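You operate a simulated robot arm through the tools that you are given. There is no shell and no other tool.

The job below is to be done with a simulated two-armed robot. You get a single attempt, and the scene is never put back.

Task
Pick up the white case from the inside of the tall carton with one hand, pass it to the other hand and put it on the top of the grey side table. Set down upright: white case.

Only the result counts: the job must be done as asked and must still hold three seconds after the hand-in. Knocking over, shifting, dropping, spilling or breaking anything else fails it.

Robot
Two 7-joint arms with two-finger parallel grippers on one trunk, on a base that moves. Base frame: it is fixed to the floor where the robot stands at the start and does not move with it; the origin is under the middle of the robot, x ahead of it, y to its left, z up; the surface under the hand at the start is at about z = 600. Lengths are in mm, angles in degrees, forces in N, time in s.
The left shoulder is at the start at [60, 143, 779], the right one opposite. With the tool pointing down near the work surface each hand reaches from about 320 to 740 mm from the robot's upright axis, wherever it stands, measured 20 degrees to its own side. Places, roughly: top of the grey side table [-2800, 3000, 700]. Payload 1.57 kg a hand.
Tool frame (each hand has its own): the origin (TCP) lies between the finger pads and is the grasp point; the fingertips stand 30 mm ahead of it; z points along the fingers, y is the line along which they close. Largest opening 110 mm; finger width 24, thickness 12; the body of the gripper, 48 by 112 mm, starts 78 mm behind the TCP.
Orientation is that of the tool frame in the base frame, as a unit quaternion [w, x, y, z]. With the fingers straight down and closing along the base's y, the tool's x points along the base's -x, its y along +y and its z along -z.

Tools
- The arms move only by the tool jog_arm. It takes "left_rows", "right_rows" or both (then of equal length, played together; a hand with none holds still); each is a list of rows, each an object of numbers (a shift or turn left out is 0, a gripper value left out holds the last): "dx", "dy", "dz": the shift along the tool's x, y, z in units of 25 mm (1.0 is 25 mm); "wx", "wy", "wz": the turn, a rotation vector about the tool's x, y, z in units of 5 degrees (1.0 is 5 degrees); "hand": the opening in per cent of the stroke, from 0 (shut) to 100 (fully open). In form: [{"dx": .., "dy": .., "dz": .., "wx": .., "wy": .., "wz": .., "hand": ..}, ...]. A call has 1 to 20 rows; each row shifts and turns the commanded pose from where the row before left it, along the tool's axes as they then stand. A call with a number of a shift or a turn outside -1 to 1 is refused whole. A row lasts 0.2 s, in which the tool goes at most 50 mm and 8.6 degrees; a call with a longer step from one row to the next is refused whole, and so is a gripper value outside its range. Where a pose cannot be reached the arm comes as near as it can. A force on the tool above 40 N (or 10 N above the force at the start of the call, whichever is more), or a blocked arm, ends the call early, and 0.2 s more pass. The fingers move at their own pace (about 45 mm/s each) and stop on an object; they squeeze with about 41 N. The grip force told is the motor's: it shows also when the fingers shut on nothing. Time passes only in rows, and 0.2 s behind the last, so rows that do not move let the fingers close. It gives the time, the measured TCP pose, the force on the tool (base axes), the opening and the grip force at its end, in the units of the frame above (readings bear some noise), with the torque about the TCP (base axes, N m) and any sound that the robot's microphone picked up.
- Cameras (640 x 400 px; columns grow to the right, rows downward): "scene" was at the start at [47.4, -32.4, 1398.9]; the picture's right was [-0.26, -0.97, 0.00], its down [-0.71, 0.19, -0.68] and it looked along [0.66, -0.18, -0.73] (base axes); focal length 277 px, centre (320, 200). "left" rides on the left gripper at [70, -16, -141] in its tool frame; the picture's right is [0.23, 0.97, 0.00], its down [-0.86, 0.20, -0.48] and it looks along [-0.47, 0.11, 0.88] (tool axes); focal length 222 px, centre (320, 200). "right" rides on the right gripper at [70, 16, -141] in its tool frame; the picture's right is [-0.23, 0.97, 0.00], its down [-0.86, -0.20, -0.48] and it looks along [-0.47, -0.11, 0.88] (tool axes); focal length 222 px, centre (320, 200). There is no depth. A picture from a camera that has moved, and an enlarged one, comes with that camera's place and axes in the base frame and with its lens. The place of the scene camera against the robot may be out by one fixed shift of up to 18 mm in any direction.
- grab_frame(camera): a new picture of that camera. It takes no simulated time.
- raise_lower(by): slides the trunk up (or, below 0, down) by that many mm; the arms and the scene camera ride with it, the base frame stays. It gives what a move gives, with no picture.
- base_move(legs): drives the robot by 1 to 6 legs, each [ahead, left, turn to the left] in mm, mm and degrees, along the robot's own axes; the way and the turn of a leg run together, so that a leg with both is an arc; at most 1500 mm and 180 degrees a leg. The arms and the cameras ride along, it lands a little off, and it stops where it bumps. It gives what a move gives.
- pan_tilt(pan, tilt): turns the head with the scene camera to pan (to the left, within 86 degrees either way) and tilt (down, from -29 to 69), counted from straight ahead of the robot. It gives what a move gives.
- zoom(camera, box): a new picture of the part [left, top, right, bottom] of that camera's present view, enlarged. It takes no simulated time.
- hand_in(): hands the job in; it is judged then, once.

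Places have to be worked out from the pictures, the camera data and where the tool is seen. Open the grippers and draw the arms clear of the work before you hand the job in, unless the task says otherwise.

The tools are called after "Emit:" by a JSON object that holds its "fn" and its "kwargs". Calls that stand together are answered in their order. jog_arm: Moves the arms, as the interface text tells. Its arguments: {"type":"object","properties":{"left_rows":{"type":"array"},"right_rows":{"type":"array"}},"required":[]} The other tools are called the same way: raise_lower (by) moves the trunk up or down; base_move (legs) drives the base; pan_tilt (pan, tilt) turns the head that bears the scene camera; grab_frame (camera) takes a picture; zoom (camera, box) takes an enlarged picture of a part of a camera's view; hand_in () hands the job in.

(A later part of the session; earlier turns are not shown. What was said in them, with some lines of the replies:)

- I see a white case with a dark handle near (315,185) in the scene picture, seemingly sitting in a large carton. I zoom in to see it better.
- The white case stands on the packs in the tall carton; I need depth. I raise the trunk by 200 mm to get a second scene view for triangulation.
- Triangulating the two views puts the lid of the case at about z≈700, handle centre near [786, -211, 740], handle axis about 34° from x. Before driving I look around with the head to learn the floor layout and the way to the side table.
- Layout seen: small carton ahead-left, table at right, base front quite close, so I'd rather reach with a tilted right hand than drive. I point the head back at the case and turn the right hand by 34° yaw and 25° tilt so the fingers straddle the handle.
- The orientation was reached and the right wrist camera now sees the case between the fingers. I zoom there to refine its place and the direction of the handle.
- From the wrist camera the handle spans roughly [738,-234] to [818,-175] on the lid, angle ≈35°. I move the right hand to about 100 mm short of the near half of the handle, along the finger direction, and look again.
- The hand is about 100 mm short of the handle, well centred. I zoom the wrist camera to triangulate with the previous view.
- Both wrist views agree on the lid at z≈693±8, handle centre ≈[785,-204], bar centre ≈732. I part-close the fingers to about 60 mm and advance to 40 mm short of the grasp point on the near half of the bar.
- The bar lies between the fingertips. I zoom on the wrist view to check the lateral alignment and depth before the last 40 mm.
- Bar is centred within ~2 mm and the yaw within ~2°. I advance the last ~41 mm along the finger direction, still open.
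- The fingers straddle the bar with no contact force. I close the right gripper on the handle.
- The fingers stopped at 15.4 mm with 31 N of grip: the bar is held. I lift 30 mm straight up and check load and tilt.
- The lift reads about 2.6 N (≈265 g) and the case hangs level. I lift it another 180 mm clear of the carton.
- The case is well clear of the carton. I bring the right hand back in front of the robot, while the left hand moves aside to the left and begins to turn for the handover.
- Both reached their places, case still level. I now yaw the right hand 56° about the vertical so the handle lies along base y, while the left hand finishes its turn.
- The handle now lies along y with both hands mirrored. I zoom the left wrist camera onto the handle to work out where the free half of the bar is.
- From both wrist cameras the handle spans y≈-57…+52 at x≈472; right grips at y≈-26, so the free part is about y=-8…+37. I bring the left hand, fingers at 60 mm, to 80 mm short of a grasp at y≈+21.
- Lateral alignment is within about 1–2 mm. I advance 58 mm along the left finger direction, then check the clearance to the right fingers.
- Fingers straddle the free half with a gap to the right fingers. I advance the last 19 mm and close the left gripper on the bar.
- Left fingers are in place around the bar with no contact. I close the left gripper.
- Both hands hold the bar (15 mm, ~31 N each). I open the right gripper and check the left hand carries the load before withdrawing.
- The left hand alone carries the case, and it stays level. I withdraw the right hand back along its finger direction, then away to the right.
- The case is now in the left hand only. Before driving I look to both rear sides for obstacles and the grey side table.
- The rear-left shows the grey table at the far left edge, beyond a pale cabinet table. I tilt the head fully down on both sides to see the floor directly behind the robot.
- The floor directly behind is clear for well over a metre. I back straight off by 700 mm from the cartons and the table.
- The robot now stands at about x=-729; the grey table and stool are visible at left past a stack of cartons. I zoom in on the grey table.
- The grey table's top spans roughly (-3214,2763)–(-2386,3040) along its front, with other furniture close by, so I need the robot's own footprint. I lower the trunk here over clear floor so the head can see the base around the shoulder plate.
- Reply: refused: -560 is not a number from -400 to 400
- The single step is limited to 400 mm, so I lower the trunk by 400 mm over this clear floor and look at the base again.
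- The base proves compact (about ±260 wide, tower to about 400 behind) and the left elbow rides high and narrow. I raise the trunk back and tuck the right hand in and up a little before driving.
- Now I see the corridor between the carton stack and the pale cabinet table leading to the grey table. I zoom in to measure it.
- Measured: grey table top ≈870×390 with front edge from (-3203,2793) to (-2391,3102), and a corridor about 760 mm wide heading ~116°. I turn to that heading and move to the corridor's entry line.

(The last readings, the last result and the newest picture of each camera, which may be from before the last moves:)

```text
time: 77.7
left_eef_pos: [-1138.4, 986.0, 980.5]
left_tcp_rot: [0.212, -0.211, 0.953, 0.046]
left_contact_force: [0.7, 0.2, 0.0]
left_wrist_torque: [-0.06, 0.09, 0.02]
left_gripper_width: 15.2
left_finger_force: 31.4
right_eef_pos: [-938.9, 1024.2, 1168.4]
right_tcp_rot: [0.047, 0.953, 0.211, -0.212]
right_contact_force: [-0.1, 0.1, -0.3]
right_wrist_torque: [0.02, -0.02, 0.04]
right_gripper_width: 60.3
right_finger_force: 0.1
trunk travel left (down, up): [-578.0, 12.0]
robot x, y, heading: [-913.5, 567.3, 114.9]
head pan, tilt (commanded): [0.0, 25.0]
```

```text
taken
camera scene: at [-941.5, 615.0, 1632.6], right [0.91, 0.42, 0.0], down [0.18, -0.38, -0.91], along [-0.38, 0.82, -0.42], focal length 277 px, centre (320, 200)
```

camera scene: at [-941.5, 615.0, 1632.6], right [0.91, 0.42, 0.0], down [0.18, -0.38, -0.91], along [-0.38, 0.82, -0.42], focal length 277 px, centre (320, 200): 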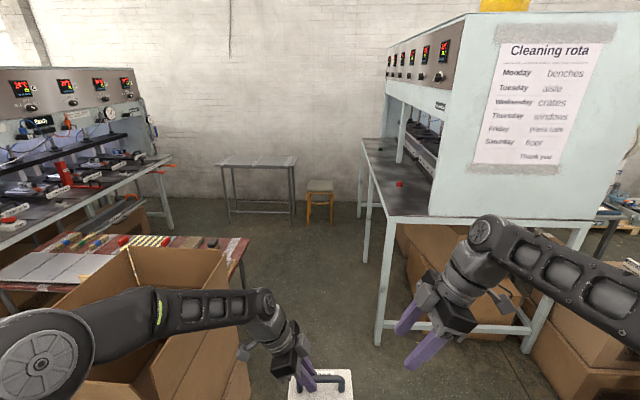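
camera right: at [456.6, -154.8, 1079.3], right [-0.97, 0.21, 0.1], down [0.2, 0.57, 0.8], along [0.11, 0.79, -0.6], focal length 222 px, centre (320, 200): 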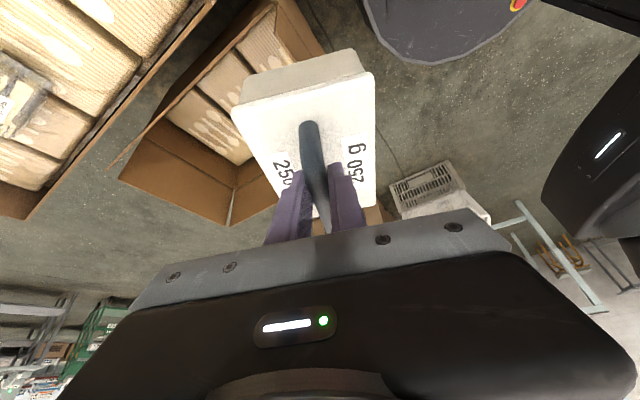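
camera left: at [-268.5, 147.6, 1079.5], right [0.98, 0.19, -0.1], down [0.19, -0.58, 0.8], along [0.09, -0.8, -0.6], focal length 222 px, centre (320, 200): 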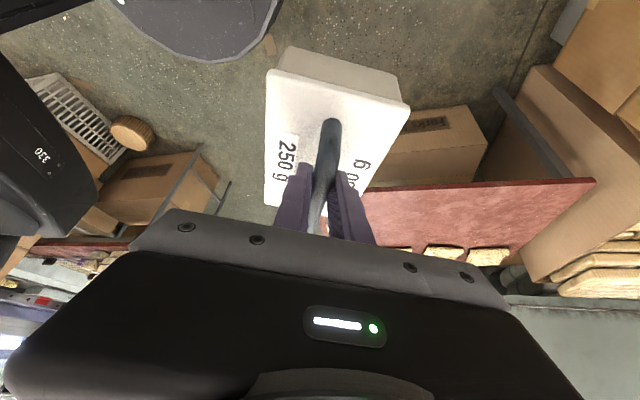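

Robot is at (-914, 567), heading 115°, lined up with the corridor; re-measured legs agree with my map. I drive 1000 mm ahead and re-check.

Emit:
{"fn": "base_move", "kwargs": {"legs": [[0, 0, 1.1], [1000, 0, 0]]}}

Emit:
{"fn": "grab_frame", "kwargs": {"camera": "scene"}}

Emit:
{"fn": "pan_tilt", "kwargs": {"pan": 60, "tilt": 50}}

Emit:
{"fn": "grab_frame", "kwargs": {"camera": "scene"}}

Emit:
{"fn": "pan_tilt", "kwargs": {"pan": -60, "tilt": 50}}

Emit:
{"fn": "grab_frame", "kwargs": {"camera": "scene"}}

```text
time: 83.3
left_eef_pos: [-1562.4, 1895.1, 980.3]
left_tcp_rot: [0.212, -0.206, 0.954, 0.045]
left_contact_force: [0.6, -0.2, 0.6]
left_wrist_torque: [-0.04, 0.06, -0.03]
left_gripper_width: 15.0
left_finger_force: 30.6
right_eef_pos: [-1362.1, 1932.2, 1168.1]
right_tcp_rot: [0.045, 0.954, 0.206, -0.212]
right_contact_force: [-0.2, 0.7, 0.2]
right_wrist_torque: [-0.04, -0.03, 0.01]
right_gripper_width: 60.5
right_finger_force: 0.0
trunk travel left (down, up): [-578.0, 12.0]
robot x, y, heading: [-1343.9, 1477.6, 114.4]
head pan, tilt (commanded): [0.0, 25.0]
```

```text
taken
camera scene: at [-1368.3, 1522.1, 1632.6], right [0.91, 0.41, 0.0], down [0.17, -0.39, -0.91], along [-0.37, 0.83, -0.42], focal length 277 px, centre (320, 200)
```

scene: 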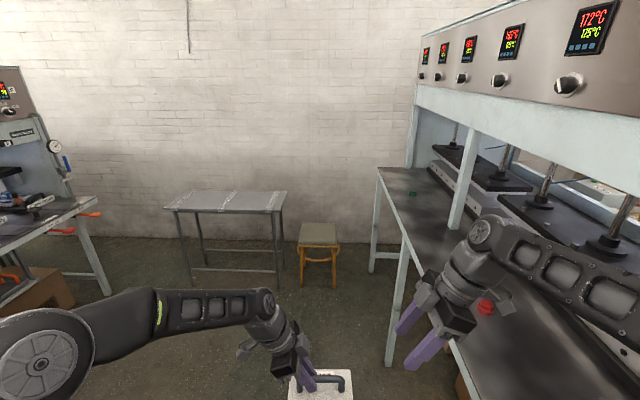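

```text
time: 84.6
left_eef_pos: [-1562.9, 1895.0, 981.3]
left_tcp_rot: [0.212, -0.207, 0.954, 0.047]
left_contact_force: [0.0, -0.4, 0.4]
left_wrist_torque: [0.01, 0.05, 0.07]
left_gripper_width: 15.1
left_finger_force: 31.0
right_eef_pos: [-1361.6, 1931.9, 1167.4]
right_tcp_rot: [0.045, 0.955, 0.205, -0.212]
right_contact_force: [-0.4, 0.4, -0.1]
right_wrist_torque: [-0.03, 0.02, 0.0]
right_gripper_width: 60.4
right_finger_force: 0.0
trunk travel left (down, up): [-578.0, 12.0]
robot x, y, heading: [-1341.3, 1475.4, 114.5]
head pan, tilt (commanded): [60.0, 50.0]
```

```text
taken
camera scene: at [-1406.8, 1445.3, 1595.1], right [0.1, 1.0, 0.0], down [0.76, -0.08, -0.64], along [-0.64, 0.06, -0.77], focal length 277 px, centre (320, 200)
```

scene: 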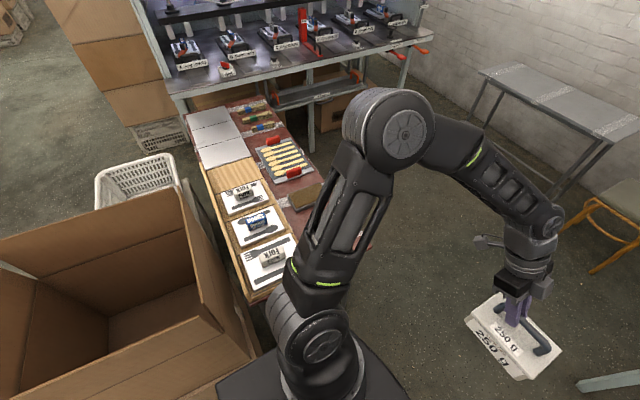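

```text
time: 86.6
left_eef_pos: [-1562.1, 1895.6, 980.6]
left_tcp_rot: [0.212, -0.206, 0.954, 0.045]
left_contact_force: [-0.3, -0.7, 0.0]
left_wrist_torque: [-0.05, 0.08, -0.02]
left_gripper_width: 15.3
left_finger_force: 31.3
right_eef_pos: [-1361.9, 1932.9, 1167.9]
right_tcp_rot: [0.046, 0.954, 0.206, -0.212]
right_contact_force: [0.1, -0.6, 0.1]
right_wrist_torque: [-0.02, 0.04, 0.01]
right_gripper_width: 60.4
right_finger_force: 0.1
trunk travel left (down, up): [-578.0, 12.0]
robot x, y, heading: [-1339.8, 1474.8, 114.4]
head pan, tilt (commanded): [-60.0, 50.0]
```

```text
taken
camera scene: at [-1285.3, 1500.3, 1595.1], right [0.81, -0.58, 0.0], down [-0.45, -0.62, -0.64], along [0.37, 0.52, -0.77], focal length 277 px, centre (320, 200)
```

scene: 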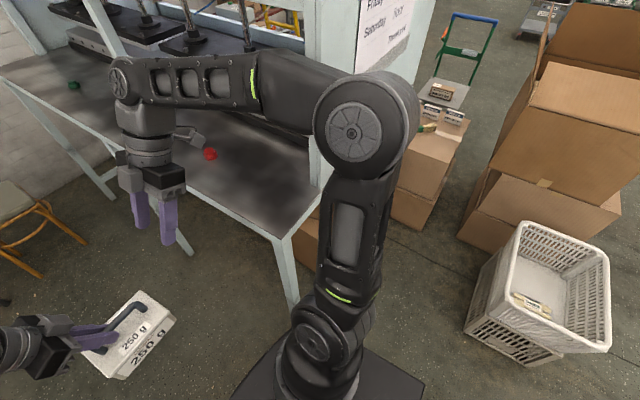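

Clearances look fine on both sides. I correct the heading by +1.6°, shift 15 mm left, and drive another 700 mm.

Emit:
{"fn": "base_move", "kwargs": {"legs": [[0, 15, 1.6], [700, 0, 0]]}}

Emit:
{"fn": "pan_tilt", "kwargs": {"pan": 0, "tilt": 35}}

Emit:
{"fn": "grab_frame", "kwargs": {"camera": "scene"}}

```text
time: 90.8
left_eef_pos: [-1899.6, 2516.6, 980.9]
left_tcp_rot: [0.211, -0.22, 0.951, 0.048]
left_contact_force: [0.2, -0.2, -0.5]
left_wrist_torque: [-0.04, 0.06, 0.0]
left_gripper_width: 15.4
left_finger_force: 31.6
right_eef_pos: [-1699.6, 2560.4, 1167.2]
right_tcp_rot: [0.049, 0.951, 0.22, -0.211]
right_contact_force: [-0.8, 0.4, 0.4]
right_wrist_torque: [-0.02, 0.0, 0.02]
right_gripper_width: 60.5
right_finger_force: 0.0
trunk travel left (down, up): [-578.0, 12.0]
robot x, y, heading: [-1666.2, 2106.1, 116.2]
head pan, tilt (commanded): [-60.0, 50.0]
```

```text
time: 92.1
left_eef_pos: [-1898.0, 2517.2, 981.7]
left_tcp_rot: [0.211, -0.22, 0.951, 0.049]
left_contact_force: [-0.1, 0.4, -0.3]
left_wrist_torque: [-0.03, 0.06, 0.04]
left_gripper_width: 15.2
left_finger_force: 30.9
right_eef_pos: [-1699.2, 2559.4, 1168.8]
right_tcp_rot: [0.049, 0.951, 0.221, -0.211]
right_contact_force: [0.6, -0.2, -0.8]
right_wrist_torque: [0.03, 0.04, 0.01]
right_gripper_width: 60.5
right_finger_force: 0.1
trunk travel left (down, up): [-578.0, 12.0]
robot x, y, heading: [-1670.9, 2107.2, 116.4]
head pan, tilt (commanded): [0.0, 35.0]
```

```text
taken
camera scene: at [-1692.3, 2145.9, 1616.8], right [0.9, 0.44, 0.0], down [0.25, -0.52, -0.82], along [-0.36, 0.74, -0.57], focal length 277 px, centre (320, 200)
```

scene: 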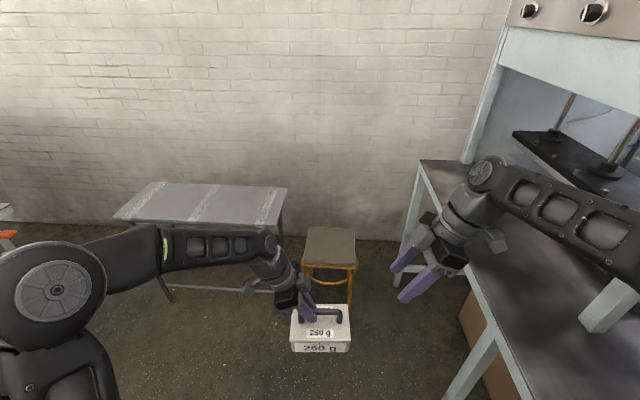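

Re-measured from here, the table-top centre is ≈(-2826, 3015), matching the hint. I drive ahead 600 mm past the red table's corner before shifting left to stand in front of the grey table.

Emit:
{"fn": "base_move", "kwargs": {"legs": [[600, 0, 0]]}}

Emit:
{"fn": "pan_tilt", "kwargs": {"pan": 50, "tilt": 45}}

Emit:
{"fn": "grab_frame", "kwargs": {"camera": "scene"}}

Emit:
{"fn": "pan_tilt", "kwargs": {"pan": 86, "tilt": 55}}

Emit:
{"fn": "grab_frame", "kwargs": {"camera": "scene"}}

```text
time: 95.5
left_eef_pos: [-2158.3, 3065.1, 979.8]
left_tcp_rot: [0.211, -0.215, 0.952, 0.047]
left_contact_force: [0.3, 0.1, -0.2]
left_wrist_torque: [-0.03, 0.06, 0.0]
left_gripper_width: 15.1
left_finger_force: 30.5
right_eef_pos: [-1957.8, 3106.2, 1166.9]
right_tcp_rot: [0.048, 0.952, 0.215, -0.211]
right_contact_force: [-0.4, -0.7, -0.4]
right_wrist_torque: [-0.02, 0.0, 0.01]
right_gripper_width: 60.4
right_finger_force: 0.0
trunk travel left (down, up): [-578.0, 12.0]
robot x, y, heading: [-1930.9, 2648.1, 115.4]
head pan, tilt (commanded): [0.0, 35.0]
```

```text
time: 96.7
left_eef_pos: [-2157.5, 3064.9, 980.5]
left_tcp_rot: [0.211, -0.214, 0.952, 0.048]
left_contact_force: [0.1, 0.7, 0.4]
left_wrist_torque: [0.01, 0.07, 0.01]
left_gripper_width: 15.2
left_finger_force: 30.7
right_eef_pos: [-1957.3, 3106.1, 1167.9]
right_tcp_rot: [0.047, 0.952, 0.214, -0.211]
right_contact_force: [0.5, -0.2, -0.1]
right_wrist_torque: [0.0, 0.0, 0.0]
right_gripper_width: 60.4
right_finger_force: 0.1
trunk travel left (down, up): [-578.0, 12.0]
robot x, y, heading: [-1932.8, 2650.8, 115.2]
head pan, tilt (commanded): [50.0, 45.0]
```

```text
taken
camera scene: at [-1996.1, 2632.9, 1602.0], right [0.25, 0.97, 0.0], down [0.68, -0.18, -0.71], along [-0.68, 0.18, -0.71], focal length 277 px, centre (320, 200)
```

scene: 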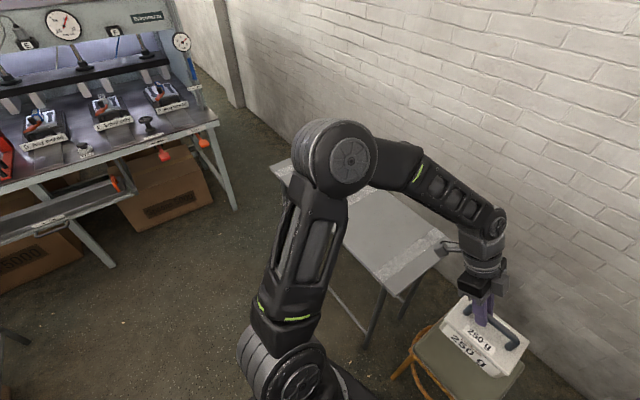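

```text
time: 97.7
left_eef_pos: [-2157.4, 3065.7, 980.8]
left_tcp_rot: [0.211, -0.214, 0.953, 0.047]
left_contact_force: [0.2, 0.6, 0.1]
left_wrist_torque: [-0.07, 0.05, -0.01]
left_gripper_width: 15.5
left_finger_force: 31.4
right_eef_pos: [-1958.2, 3106.0, 1167.1]
right_tcp_rot: [0.047, 0.953, 0.214, -0.211]
right_contact_force: [0.4, -0.1, 0.6]
right_wrist_torque: [-0.01, -0.01, -0.01]
right_gripper_width: 60.7
right_finger_force: 0.1
trunk travel left (down, up): [-578.0, 12.0]
robot x, y, heading: [-1931.4, 2649.5, 115.4]
head pan, tilt (commanded): [85.9, 55.0]
```

```text
taken
camera scene: at [-1984.6, 2586.1, 1588.6], right [-0.36, 0.93, 0.0], down [0.76, 0.3, -0.57], along [-0.53, -0.21, -0.82], focal length 277 px, centre (320, 200)
```

scene: 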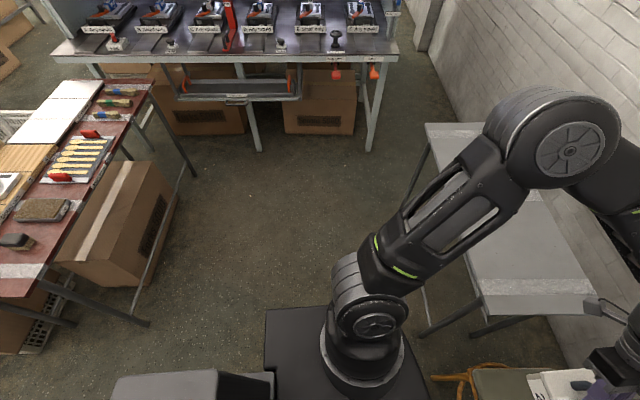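

All floor to my left is clear; the table front edge refines to (-3155,2676)–(-2375,2990). I shift 442 mm left and turn to face the table squarely.

Emit:
{"fn": "base_move", "kwargs": {"legs": [[51, 442, 0], [0, 0, -3.3]]}}

Emit:
{"fn": "pan_tilt", "kwargs": {"pan": 10, "tilt": 50}}

Emit:
{"fn": "grab_frame", "kwargs": {"camera": "scene"}}

Emit:
{"fn": "grab_frame", "kwargs": {"camera": "left"}}

Emit:
{"fn": "grab_frame", "kwargs": {"camera": "right"}}

```text
time: 100.9
left_eef_pos: [-2562.9, 2932.8, 981.7]
left_tcp_rot: [0.212, -0.182, 0.959, 0.04]
left_contact_force: [0.2, 0.3, 0.1]
left_wrist_torque: [-0.04, 0.08, -0.01]
left_gripper_width: 15.0
left_finger_force: 31.4
right_eef_pos: [-2361.2, 2958.8, 1167.6]
right_tcp_rot: [0.04, 0.959, 0.182, -0.212]
right_contact_force: [0.7, -0.5, 0.6]
right_wrist_torque: [0.01, 0.02, 0.01]
right_gripper_width: 60.5
right_finger_force: 0.2
trunk travel left (down, up): [-578.0, 12.0]
robot x, y, heading: [-2364.5, 2502.5, 111.5]
head pan, tilt (commanded): [85.9, 55.0]
```

```text
time: 102.4
left_eef_pos: [-2562.4, 2933.6, 980.1]
left_tcp_rot: [0.213, -0.182, 0.959, 0.041]
left_contact_force: [0.9, 0.1, 0.0]
left_wrist_torque: [-0.03, 0.07, -0.01]
left_gripper_width: 15.4
left_finger_force: 30.8
right_eef_pos: [-2360.1, 2958.9, 1167.8]
right_tcp_rot: [0.041, 0.959, 0.183, -0.213]
right_contact_force: [0.1, -0.4, -0.3]
right_wrist_torque: [-0.04, -0.04, -0.05]
right_gripper_width: 60.6
right_finger_force: 0.0
trunk travel left (down, up): [-578.0, 12.0]
robot x, y, heading: [-2365.6, 2503.4, 111.5]
head pan, tilt (commanded): [10.0, 50.0]
```

```text
taken
camera scene: at [-2393.7, 2530.2, 1595.1], right [0.85, 0.52, 0.0], down [0.4, -0.65, -0.64], along [-0.34, 0.55, -0.77], focal length 277 px, centre (320, 200)
```

scene: 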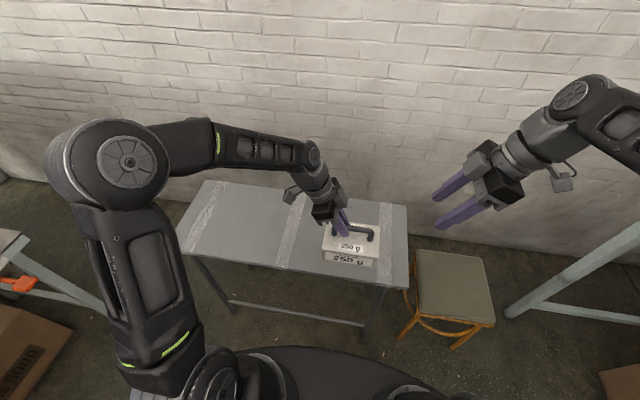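

```text
taken
camera left: at [-2670.0, 2871.9, 1079.1], right [-0.55, 0.83, -0.1], down [0.46, 0.4, 0.79], along [0.7, 0.39, -0.6], focal length 222 px, centre (320, 200)
```

left: 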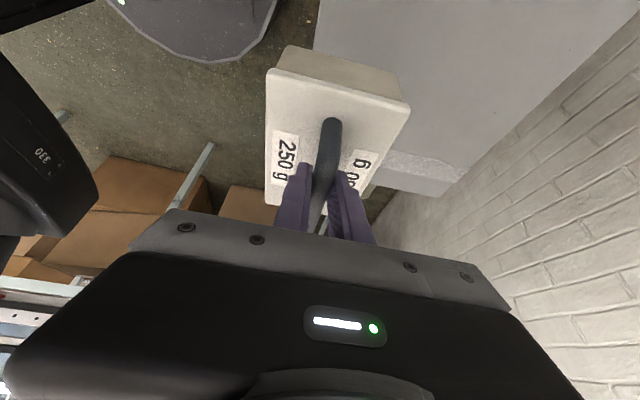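

```text
taken
camera right: at [-2239.0, 2988.7, 1267.1], right [0.16, -0.98, 0.1], down [-0.61, -0.02, 0.8], along [-0.78, -0.19, -0.6], focal length 222 px, centre (320, 200)
```

right: 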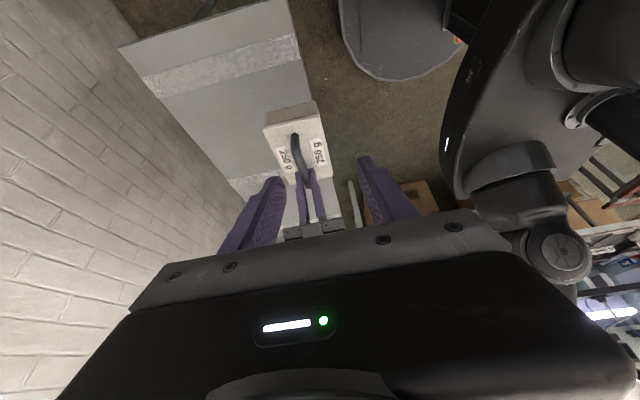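

The case hovers over the table's front edge, right half. I move the left hand 152 mm ahead and 95 mm left at constant height to bring the case over the middle of the table's depth.

Emit:
{"fn": "jog_arm", "kwargs": {"left_rows": [{"dx": 0.246, "dy": 0.434, "dz": -0.115}, {"dx": 0.492, "dy": 0.869, "dz": -0.229}, {"dx": 0.492, "dy": 0.869, "dz": -0.229}, {"dx": 0.492, "dy": 0.869, "dz": -0.229}, {"dx": 0.492, "dy": 0.869, "dz": -0.229}, {"dx": 0.492, "dy": 0.869, "dz": -0.229}, {"dx": 0.492, "dy": 0.869, "dz": -0.229}, {"dx": 0.246, "dy": 0.434, "dz": -0.115}]}}

Emit:
{"fn": "grab_frame", "kwargs": {"camera": "scene"}}

Emit:
{"fn": "grab_frame", "kwargs": {"camera": "left"}}

Emit:
{"fn": "grab_frame", "kwargs": {"camera": "right"}}

```text
time: 104.2
left_eef_pos: [-2706.4, 3038.9, 979.4]
left_tcp_rot: [0.213, -0.183, 0.959, 0.04]
left_contact_force: [1.0, 0.2, -0.3]
left_wrist_torque: [-0.02, 0.05, 0.0]
left_gripper_width: 15.2
left_finger_force: 31.2
right_eef_pos: [-2359.7, 2960.6, 1167.3]
right_tcp_rot: [0.041, 0.959, 0.183, -0.213]
right_contact_force: [0.0, 0.0, -0.4]
right_wrist_torque: [-0.03, 0.03, -0.01]
right_gripper_width: 60.5
right_finger_force: 0.0
trunk travel left (down, up): [-578.0, 12.0]
robot x, y, heading: [-2366.9, 2504.0, 111.5]
head pan, tilt (commanded): [10.0, 50.0]
```

```text
taken
camera scene: at [-2393.8, 2530.3, 1595.1], right [0.85, 0.52, 0.0], down [0.4, -0.65, -0.64], along [-0.34, 0.55, -0.77], focal length 277 px, centre (320, 200)
```

scene: 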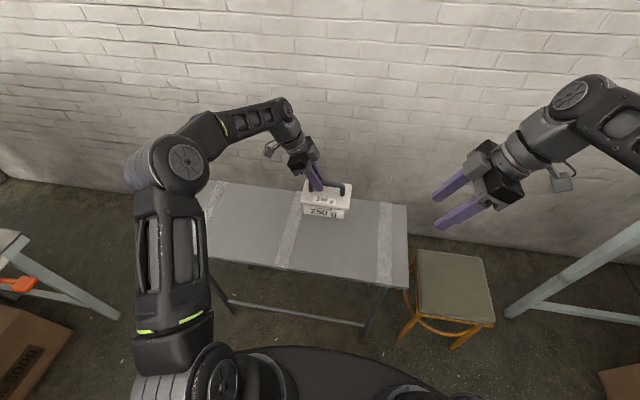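

```text
taken
camera left: at [-2814.3, 2978.4, 1078.1], right [-0.55, 0.83, -0.1], down [0.46, 0.4, 0.79], along [0.7, 0.39, -0.6], focal length 222 px, centre (320, 200)
```

left: 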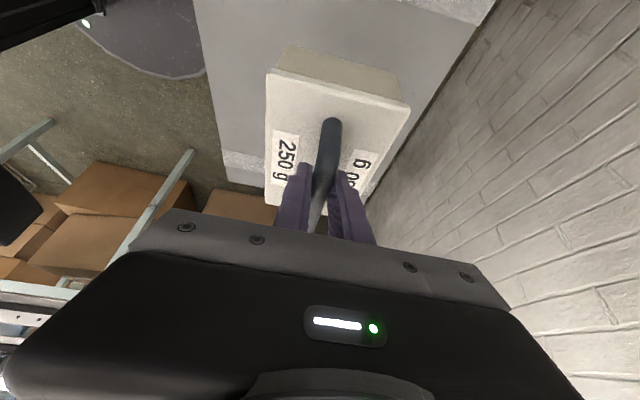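

```text
taken
camera right: at [-2239.2, 2988.7, 1267.1], right [0.16, -0.98, 0.1], down [-0.61, -0.02, 0.8], along [-0.78, -0.19, -0.6], focal length 222 px, centre (320, 200)
```

right: 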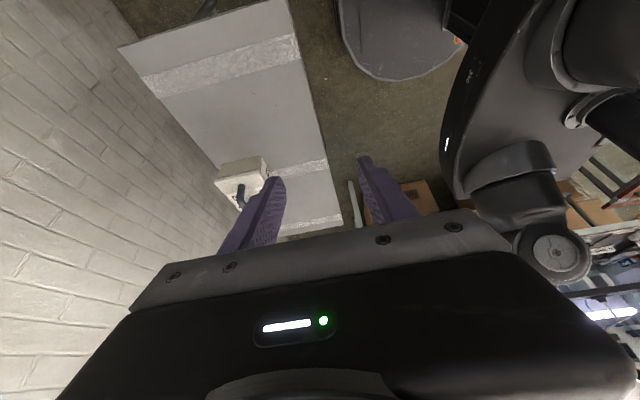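

The case is over the table, about 165 mm in from the front edge and 300 mm from the right end. I lower it 125 mm, staying clear of the top, and look.

Emit:
{"fn": "jog_arm", "kwargs": {"left_rows": [{"dx": 0.2, "dz": 0.43}, {"dx": 0.37, "dz": 0.79}, {"dx": 0.37, "dz": 0.79}, {"dx": 0.37, "dz": 0.79}, {"dx": 0.37, "dz": 0.79}, {"dx": 0.3, "dz": 0.65}, {"dx": 0.15, "dz": 0.32}, {}]}}

Emit:
{"fn": "zoom", "kwargs": {"camera": "scene", "box": [200, 140, 424, 280]}}

Emit:
{"fn": "grab_frame", "kwargs": {"camera": "left"}}

Emit:
{"fn": "zoom", "kwargs": {"camera": "right", "box": [120, 60, 360, 240]}}

```text
time: 106.0
left_eef_pos: [-2706.5, 3037.7, 854.5]
left_tcp_rot: [0.213, -0.182, 0.959, 0.04]
left_contact_force: [-0.4, 0.1, -0.1]
left_wrist_torque: [0.0, 0.09, 0.04]
left_gripper_width: 15.1
left_finger_force: 30.7
right_eef_pos: [-2360.3, 2959.1, 1168.4]
right_tcp_rot: [0.041, 0.959, 0.183, -0.213]
right_contact_force: [-0.4, 0.1, -0.2]
right_wrist_torque: [0.02, 0.03, 0.0]
right_gripper_width: 60.7
right_finger_force: 0.1
trunk travel left (down, up): [-578.0, 12.0]
robot x, y, heading: [-2365.7, 2503.9, 111.5]
head pan, tilt (commanded): [10.0, 50.0]
```

```text
2.86 times, centred on (312, 210) of scene
camera zoom: at [-2393.7, 2530.3, 1595.1], right [0.85, 0.52, 0.0], down [0.4, -0.65, -0.64], along [-0.34, 0.55, -0.77], focal length 790 px, centre (343, 171)
```

zoom: 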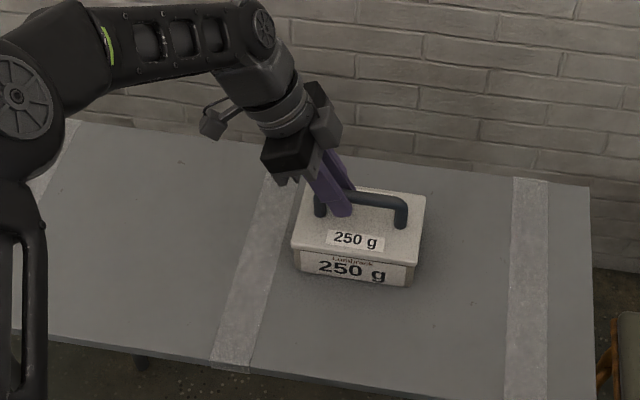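

```text
taken
camera left: at [-2813.2, 2977.3, 952.9], right [-0.55, 0.83, -0.1], down [0.46, 0.4, 0.79], along [0.7, 0.39, -0.6], focal length 222 px, centre (320, 200)
```

left: 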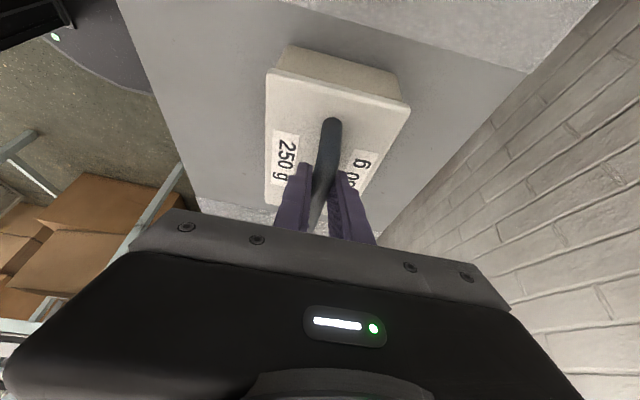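

```text
2.22 times, centred on (240, 150) of right
camera zoom: at [-2239.1, 2988.7, 1267.1], right [0.16, -0.98, 0.1], down [-0.61, -0.02, 0.8], along [-0.78, -0.19, -0.6], focal length 494 px, centre (498, 311)
```

zoom: 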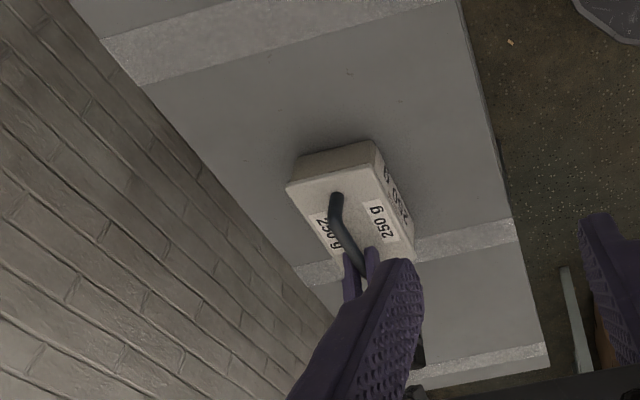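

The case hovers roughly 35–40 mm above the top, well inside its edges. I go down 20 mm in small steps and check the force.

Emit:
{"fn": "jog_arm", "kwargs": {"left_rows": [{"dx": 0.085, "dz": 0.181}, {"dx": 0.085, "dz": 0.181}, {"dx": 0.085, "dz": 0.181}, {"dx": 0.085, "dz": 0.181}, {}]}}

Emit:
{"fn": "zoom", "kwargs": {"camera": "scene", "box": [290, 180, 370, 250]}}

Emit:
{"fn": "zoom", "kwargs": {"camera": "right", "box": [200, 100, 320, 200]}}

```text
time: 107.2
left_eef_pos: [-2705.1, 3039.0, 836.6]
left_tcp_rot: [0.212, -0.182, 0.959, 0.042]
left_contact_force: [-0.4, 1.1, 24.8]
left_wrist_torque: [0.02, -0.04, 0.03]
left_gripper_width: 15.9
left_finger_force: 30.8
right_eef_pos: [-2358.4, 2957.2, 1168.8]
right_tcp_rot: [0.039, 0.959, 0.182, -0.213]
right_contact_force: [0.1, -0.1, 0.2]
right_wrist_torque: [0.0, 0.04, 0.0]
right_gripper_width: 60.2
right_finger_force: 0.0
trunk travel left (down, up): [-578.0, 12.0]
robot x, y, heading: [-2363.8, 2504.9, 111.7]
head pan, tilt (commanded): [10.0, 50.0]
```

```text
5.71 times, centred on (330, 215) of scene
camera zoom: at [-2392.1, 2528.0, 1595.2], right [0.85, 0.52, 0.0], down [0.4, -0.65, -0.64], along [-0.34, 0.55, -0.77], focal length 1580 px, centre (263, 114)
```

zoom: 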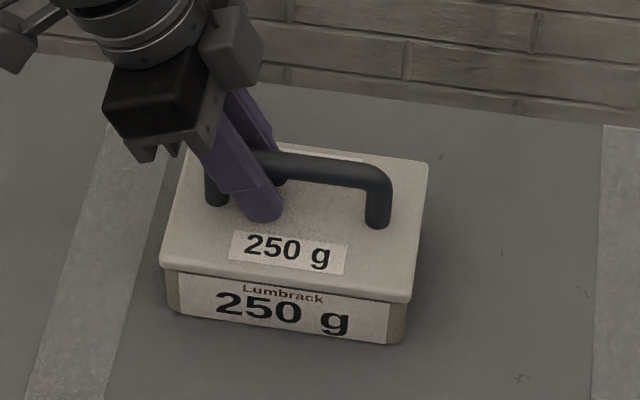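

```text
4.00 times, centred on (260, 150) of right
camera zoom: at [-2237.7, 2986.9, 1267.7], right [0.16, -0.98, 0.09], down [-0.61, -0.03, 0.8], along [-0.78, -0.19, -0.6], focal length 888 px, centre (560, 400)
```

zoom: 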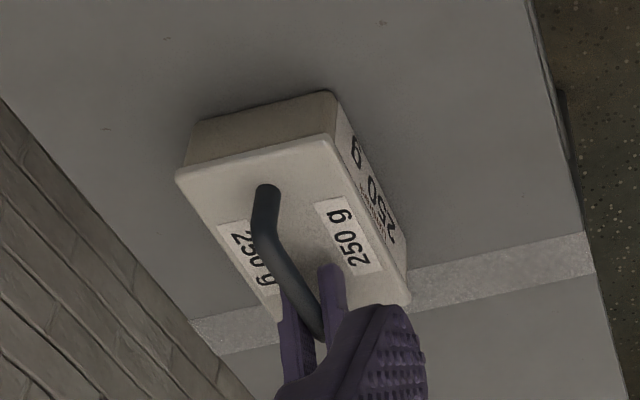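

Contact: 25 N upward at z≈836.6, so the case now presses on the table top. I ease up 2 mm to relieve the press and re-read.

Emit:
{"fn": "jog_arm", "kwargs": {"left_rows": [{"dx": -0.034, "dz": -0.0725}, {}]}}

Emit:
{"fn": "zoom", "kwargs": {"camera": "right", "box": [200, 100, 320, 200]}}

```text
time: 107.8
left_eef_pos: [-2705.1, 3038.5, 836.4]
left_tcp_rot: [0.213, -0.181, 0.959, 0.04]
left_contact_force: [3.0, 5.8, 13.7]
left_wrist_torque: [0.26, -0.49, 0.02]
left_gripper_width: 15.4
left_finger_force: 30.9
right_eef_pos: [-2359.9, 2959.3, 1168.8]
right_tcp_rot: [0.04, 0.959, 0.182, -0.213]
right_contact_force: [0.3, 0.0, -0.6]
right_wrist_torque: [-0.04, 0.01, 0.01]
right_gripper_width: 60.5
right_finger_force: 0.0
trunk travel left (down, up): [-578.0, 12.0]
robot x, y, heading: [-2367.9, 2504.1, 111.7]
head pan, tilt (commanded): [10.0, 50.0]
```

```text
4.00 times, centred on (260, 150) of right
camera zoom: at [-2238.0, 2988.1, 1267.2], right [0.16, -0.98, 0.1], down [-0.61, -0.02, 0.8], along [-0.78, -0.19, -0.6], focal length 888 px, centre (560, 400)
```

zoom: 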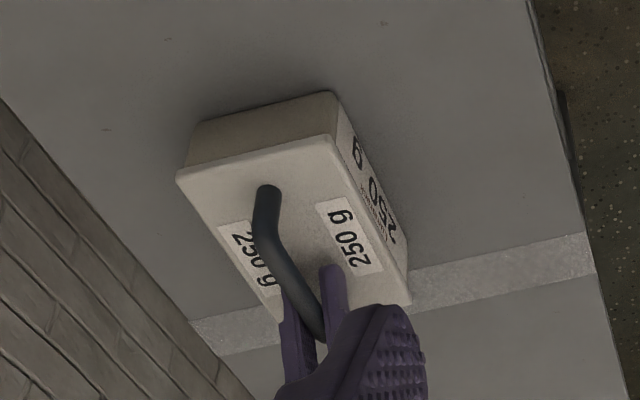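

The torque fits a flat contact centred under the case, with 14 N left. I ease up another 1.5 mm.

Emit:
{"fn": "jog_arm", "kwargs": {"left_rows": [{"dx": -0.025, "dz": -0.054}, {}]}}

Emit:
{"fn": "zoom", "kwargs": {"camera": "scene", "box": [290, 180, 370, 250]}}

```text
time: 108.4
left_eef_pos: [-2706.7, 3039.2, 835.9]
left_tcp_rot: [0.212, -0.182, 0.959, 0.038]
left_contact_force: [2.0, 0.0, 4.8]
left_wrist_torque: [0.24, -0.59, -0.09]
left_gripper_width: 15.8
left_finger_force: 31.2
right_eef_pos: [-2360.2, 2959.1, 1168.8]
right_tcp_rot: [0.04, 0.959, 0.182, -0.212]
right_contact_force: [1.2, -0.1, 0.1]
right_wrist_torque: [0.05, 0.01, 0.01]
right_gripper_width: 60.4
right_finger_force: 0.2
trunk travel left (down, up): [-578.0, 12.0]
robot x, y, heading: [-2367.6, 2503.4, 111.5]
head pan, tilt (commanded): [10.0, 50.0]
```

```text
5.71 times, centred on (330, 215) of scene
camera zoom: at [-2393.0, 2529.6, 1595.0], right [0.85, 0.52, 0.0], down [0.4, -0.65, -0.64], along [-0.34, 0.55, -0.77], focal length 1580 px, centre (263, 114)
```

zoom: 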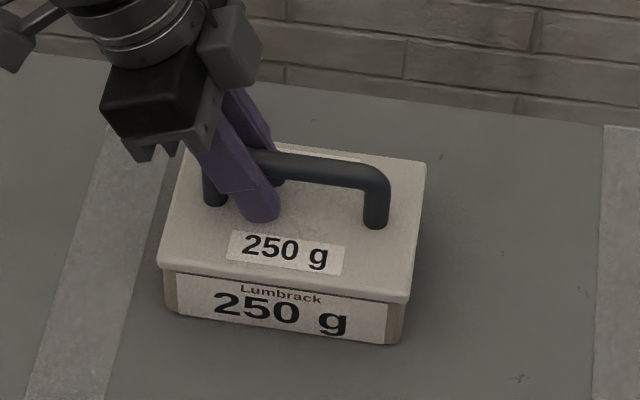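

Only about 5 N remains and the case stands level on the table. I open the left gripper to release the handle.

Emit:
{"fn": "jog_arm", "kwargs": {"left_rows": [{"hand": 18}, {"hand": 25}, {"hand": 40}, {"hand": 55}, {"hand": 55}, {"hand": 55}]}}

Emit:
{"fn": "zoom", "kwargs": {"camera": "scene", "box": [290, 180, 370, 250]}}

Emit:
{"fn": "zoom", "kwargs": {"camera": "left", "box": [200, 20, 440, 240]}}

```text
time: 109.8
left_eef_pos: [-2706.9, 3040.9, 837.0]
left_tcp_rot: [0.213, -0.182, 0.959, 0.04]
left_contact_force: [0.0, -1.6, -0.6]
left_wrist_torque: [0.0, 0.01, 0.0]
left_gripper_width: 60.6
left_finger_force: 0.1
right_eef_pos: [-2361.2, 2959.8, 1168.6]
right_tcp_rot: [0.04, 0.959, 0.183, -0.213]
right_contact_force: [0.1, -0.2, 0.6]
right_wrist_torque: [-0.01, -0.01, 0.06]
right_gripper_width: 60.5
right_finger_force: 0.0
trunk travel left (down, up): [-578.0, 12.0]
robot x, y, heading: [-2364.8, 2503.9, 111.3]
head pan, tilt (commanded): [10.0, 50.0]
```

```text
5.71 times, centred on (330, 215) of scene
camera zoom: at [-2393.6, 2530.1, 1595.1], right [0.85, 0.52, 0.0], down [0.4, -0.65, -0.64], along [-0.34, 0.55, -0.77], focal length 1580 px, centre (263, 114)
```

zoom: 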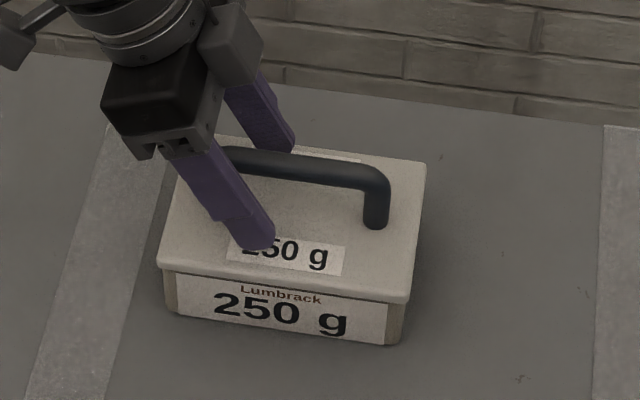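

```text
1.82 times, centred on (320, 130) of left
camera zoom: at [-2814.3, 2979.3, 936.1], right [-0.55, 0.83, -0.1], down [0.46, 0.4, 0.79], along [0.7, 0.39, -0.6], focal length 404 px, centre (320, 327)
```

zoom: 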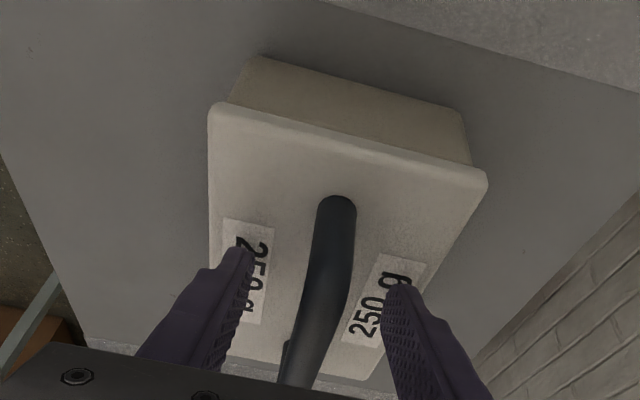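

The case stands free on the table. I withdraw the left hand along its finger direction (up and left), then pull it back toward the robot.

Emit:
{"fn": "jog_arm", "kwargs": {"left_rows": [{"dz": -0.3}, {"dz": -0.6}, {"dz": -0.8}, {"dz": -0.8}, {"dz": -0.8}, {"dz": -0.8}, {"dz": -0.8}, {"dz": -0.8}, {"dz": -0.8}, {"dy": -0.8}, {"dy": -0.9}, {"dy": -0.9}, {"dy": -0.9}, {"dy": -0.9}, {"dy": -0.9}, {"dy": -0.9}, {"dy": -0.9}]}}

Emit:
{"fn": "grab_frame", "kwargs": {"camera": "scene"}}

Emit:
{"fn": "zoom", "kwargs": {"camera": "scene", "box": [290, 180, 370, 250]}}

Emit:
{"fn": "zoom", "kwargs": {"camera": "right", "box": [120, 60, 360, 240]}}

```text
time: 113.4
left_eef_pos: [-2703.4, 2847.7, 986.6]
left_tcp_rot: [0.213, -0.181, 0.959, 0.04]
left_contact_force: [-0.9, 0.2, 0.6]
left_wrist_torque: [-0.02, 0.01, -0.03]
left_gripper_width: 60.7
left_finger_force: 0.0
right_eef_pos: [-2360.2, 2958.8, 1168.4]
right_tcp_rot: [0.04, 0.959, 0.182, -0.213]
right_contact_force: [-0.5, 0.0, 0.0]
right_wrist_torque: [0.02, 0.0, 0.04]
right_gripper_width: 60.5
right_finger_force: 0.0
trunk travel left (down, up): [-578.0, 12.0]
robot x, y, heading: [-2364.1, 2504.8, 111.4]
head pan, tilt (commanded): [10.0, 50.0]
```

```text
taken
camera scene: at [-2393.2, 2529.5, 1595.1], right [0.85, 0.52, 0.0], down [0.4, -0.65, -0.64], along [-0.34, 0.55, -0.77], focal length 277 px, centre (320, 200)
```

scene: 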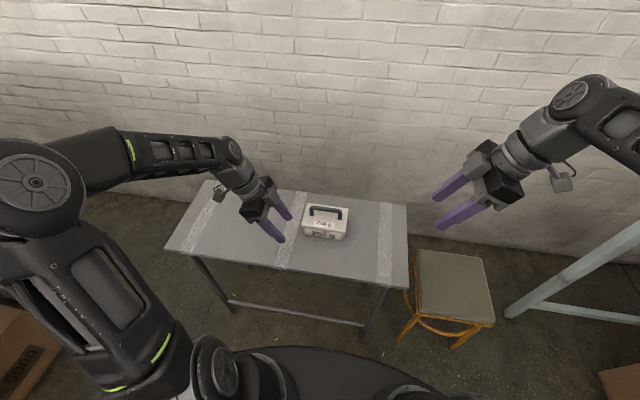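

```text
5.71 times, centred on (330, 215) of scene
camera zoom: at [-2393.2, 2529.5, 1595.1], right [0.85, 0.52, 0.0], down [0.4, -0.65, -0.64], along [-0.34, 0.55, -0.77], focal length 1580 px, centre (263, 114)
```

zoom: 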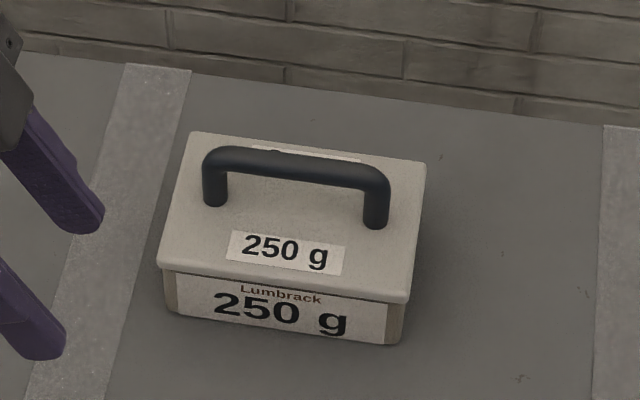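

```text
2.22 times, centred on (240, 150) of right
camera zoom: at [-2238.6, 2988.0, 1267.3], right [0.16, -0.98, 0.1], down [-0.61, -0.02, 0.8], along [-0.78, -0.19, -0.6], focal length 494 px, centre (498, 311)
```

zoom: 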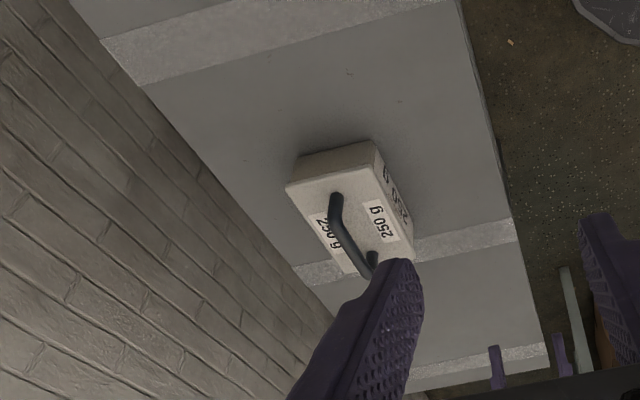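

The case stands upright in the middle of the table's depth, undisturbed. I open both grippers fully and draw the left hand further up and back.

Emit:
{"fn": "jog_arm", "kwargs": {"left_rows": [{"dx": -0.38, "dy": -0.5, "dz": -0.8, "hand": 100}, {"dx": -0.38, "dy": -0.5, "dz": -0.8, "hand": 100}, {"dx": -0.38, "dy": -0.5, "dz": -0.8, "hand": 100}, {"dx": -0.38, "dy": -0.5, "dz": -0.8, "hand": 100}, {"hand": 100}, {"hand": 100}], "right_rows": [{"hand": 100}, {"hand": 100}, {"hand": 100}, {"hand": 100}, {"hand": 100}, {"hand": 100}]}}

Emit:
{"fn": "base_move", "kwargs": {"legs": [[-150, 0, 0]]}}

Emit:
{"fn": "grab_frame", "kwargs": {"camera": "scene"}}

Emit:
{"fn": "zoom", "kwargs": {"camera": "scene", "box": [230, 140, 410, 260]}}

```text
time: 114.8
left_eef_pos: [-2688.5, 2803.2, 1072.8]
left_tcp_rot: [0.213, -0.182, 0.959, 0.04]
left_contact_force: [0.4, 0.4, 0.2]
left_wrist_torque: [-0.02, 0.0, 0.02]
left_gripper_width: 110.0
left_finger_force: 0.1
right_eef_pos: [-2359.9, 2959.1, 1169.1]
right_tcp_rot: [0.04, 0.959, 0.182, -0.213]
right_contact_force: [-0.2, -0.6, -0.5]
right_wrist_torque: [-0.01, 0.0, -0.01]
right_gripper_width: 110.0
right_finger_force: 0.1
trunk travel left (down, up): [-578.0, 12.0]
robot x, y, heading: [-2367.9, 2501.4, 111.3]
head pan, tilt (commanded): [10.0, 50.0]
```

```text
time: 116.2
left_eef_pos: [-2632.3, 2661.7, 1073.3]
left_tcp_rot: [0.213, -0.184, 0.959, 0.042]
left_contact_force: [0.6, -0.1, -0.3]
left_wrist_torque: [0.03, 0.02, 0.03]
left_gripper_width: 109.8
left_finger_force: 0.0
right_eef_pos: [-2305.2, 2817.8, 1167.9]
right_tcp_rot: [0.04, 0.959, 0.182, -0.213]
right_contact_force: [0.0, -1.1, -0.2]
right_wrist_torque: [0.05, 0.0, -0.06]
right_gripper_width: 109.9
right_finger_force: 0.1
trunk travel left (down, up): [-578.0, 12.0]
robot x, y, heading: [-2312.2, 2368.8, 111.6]
head pan, tilt (commanded): [10.0, 50.0]
```

```text
taken
camera scene: at [-2337.8, 2388.4, 1595.2], right [0.85, 0.52, 0.0], down [0.4, -0.65, -0.64], along [-0.34, 0.55, -0.77], focal length 277 px, centre (320, 200)
```

scene: 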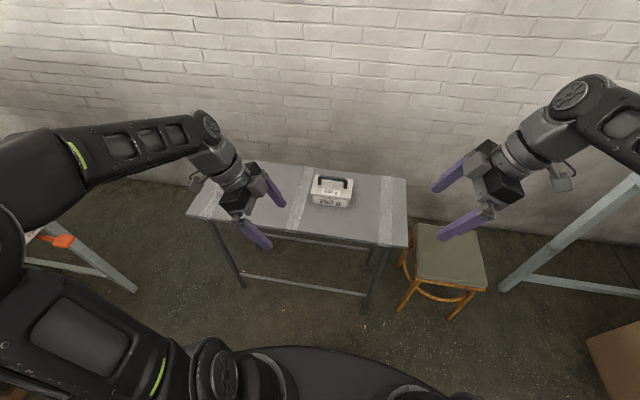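

```text
3.33 times, centred on (320, 200) of scene
camera zoom: at [-2337.8, 2388.4, 1595.2], right [0.85, 0.52, 0.0], down [0.4, -0.65, -0.64], along [-0.34, 0.55, -0.77], focal length 922 px, centre (320, 200)
```

zoom: 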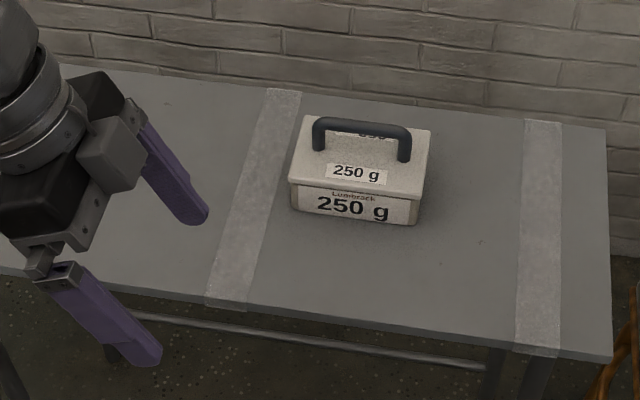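

The white case stands upright on the grey side table, both grippers are open and clear, and nothing else was touched. I hand the job in.

Emit:
{"fn": "hand_in", "kwargs": {}}

```text
The job is handed in.
```

The white case is standing upright on the grey side table, and I have handed the job in. No verdict came back with the hand-in.

- **Pick-up:** the right hand took it by the handle from the packs in the tall carton.
- **Pass:** in the air in front of the robot, the left hand gripped the other half of the handle and the right hand let go.
- **Set-down:** the left hand put it down about 165 mm in from the table's front edge and 300 mm from the right end. It pressed on the top with about 25 N at first contact. I eased that to about 5 N before letting go.

The case did not move when the hand pulled away. In the last picture both grippers are open and clear of the table. No bump stopped the robot on the drive over, and I saw nothing else touched or shifted.
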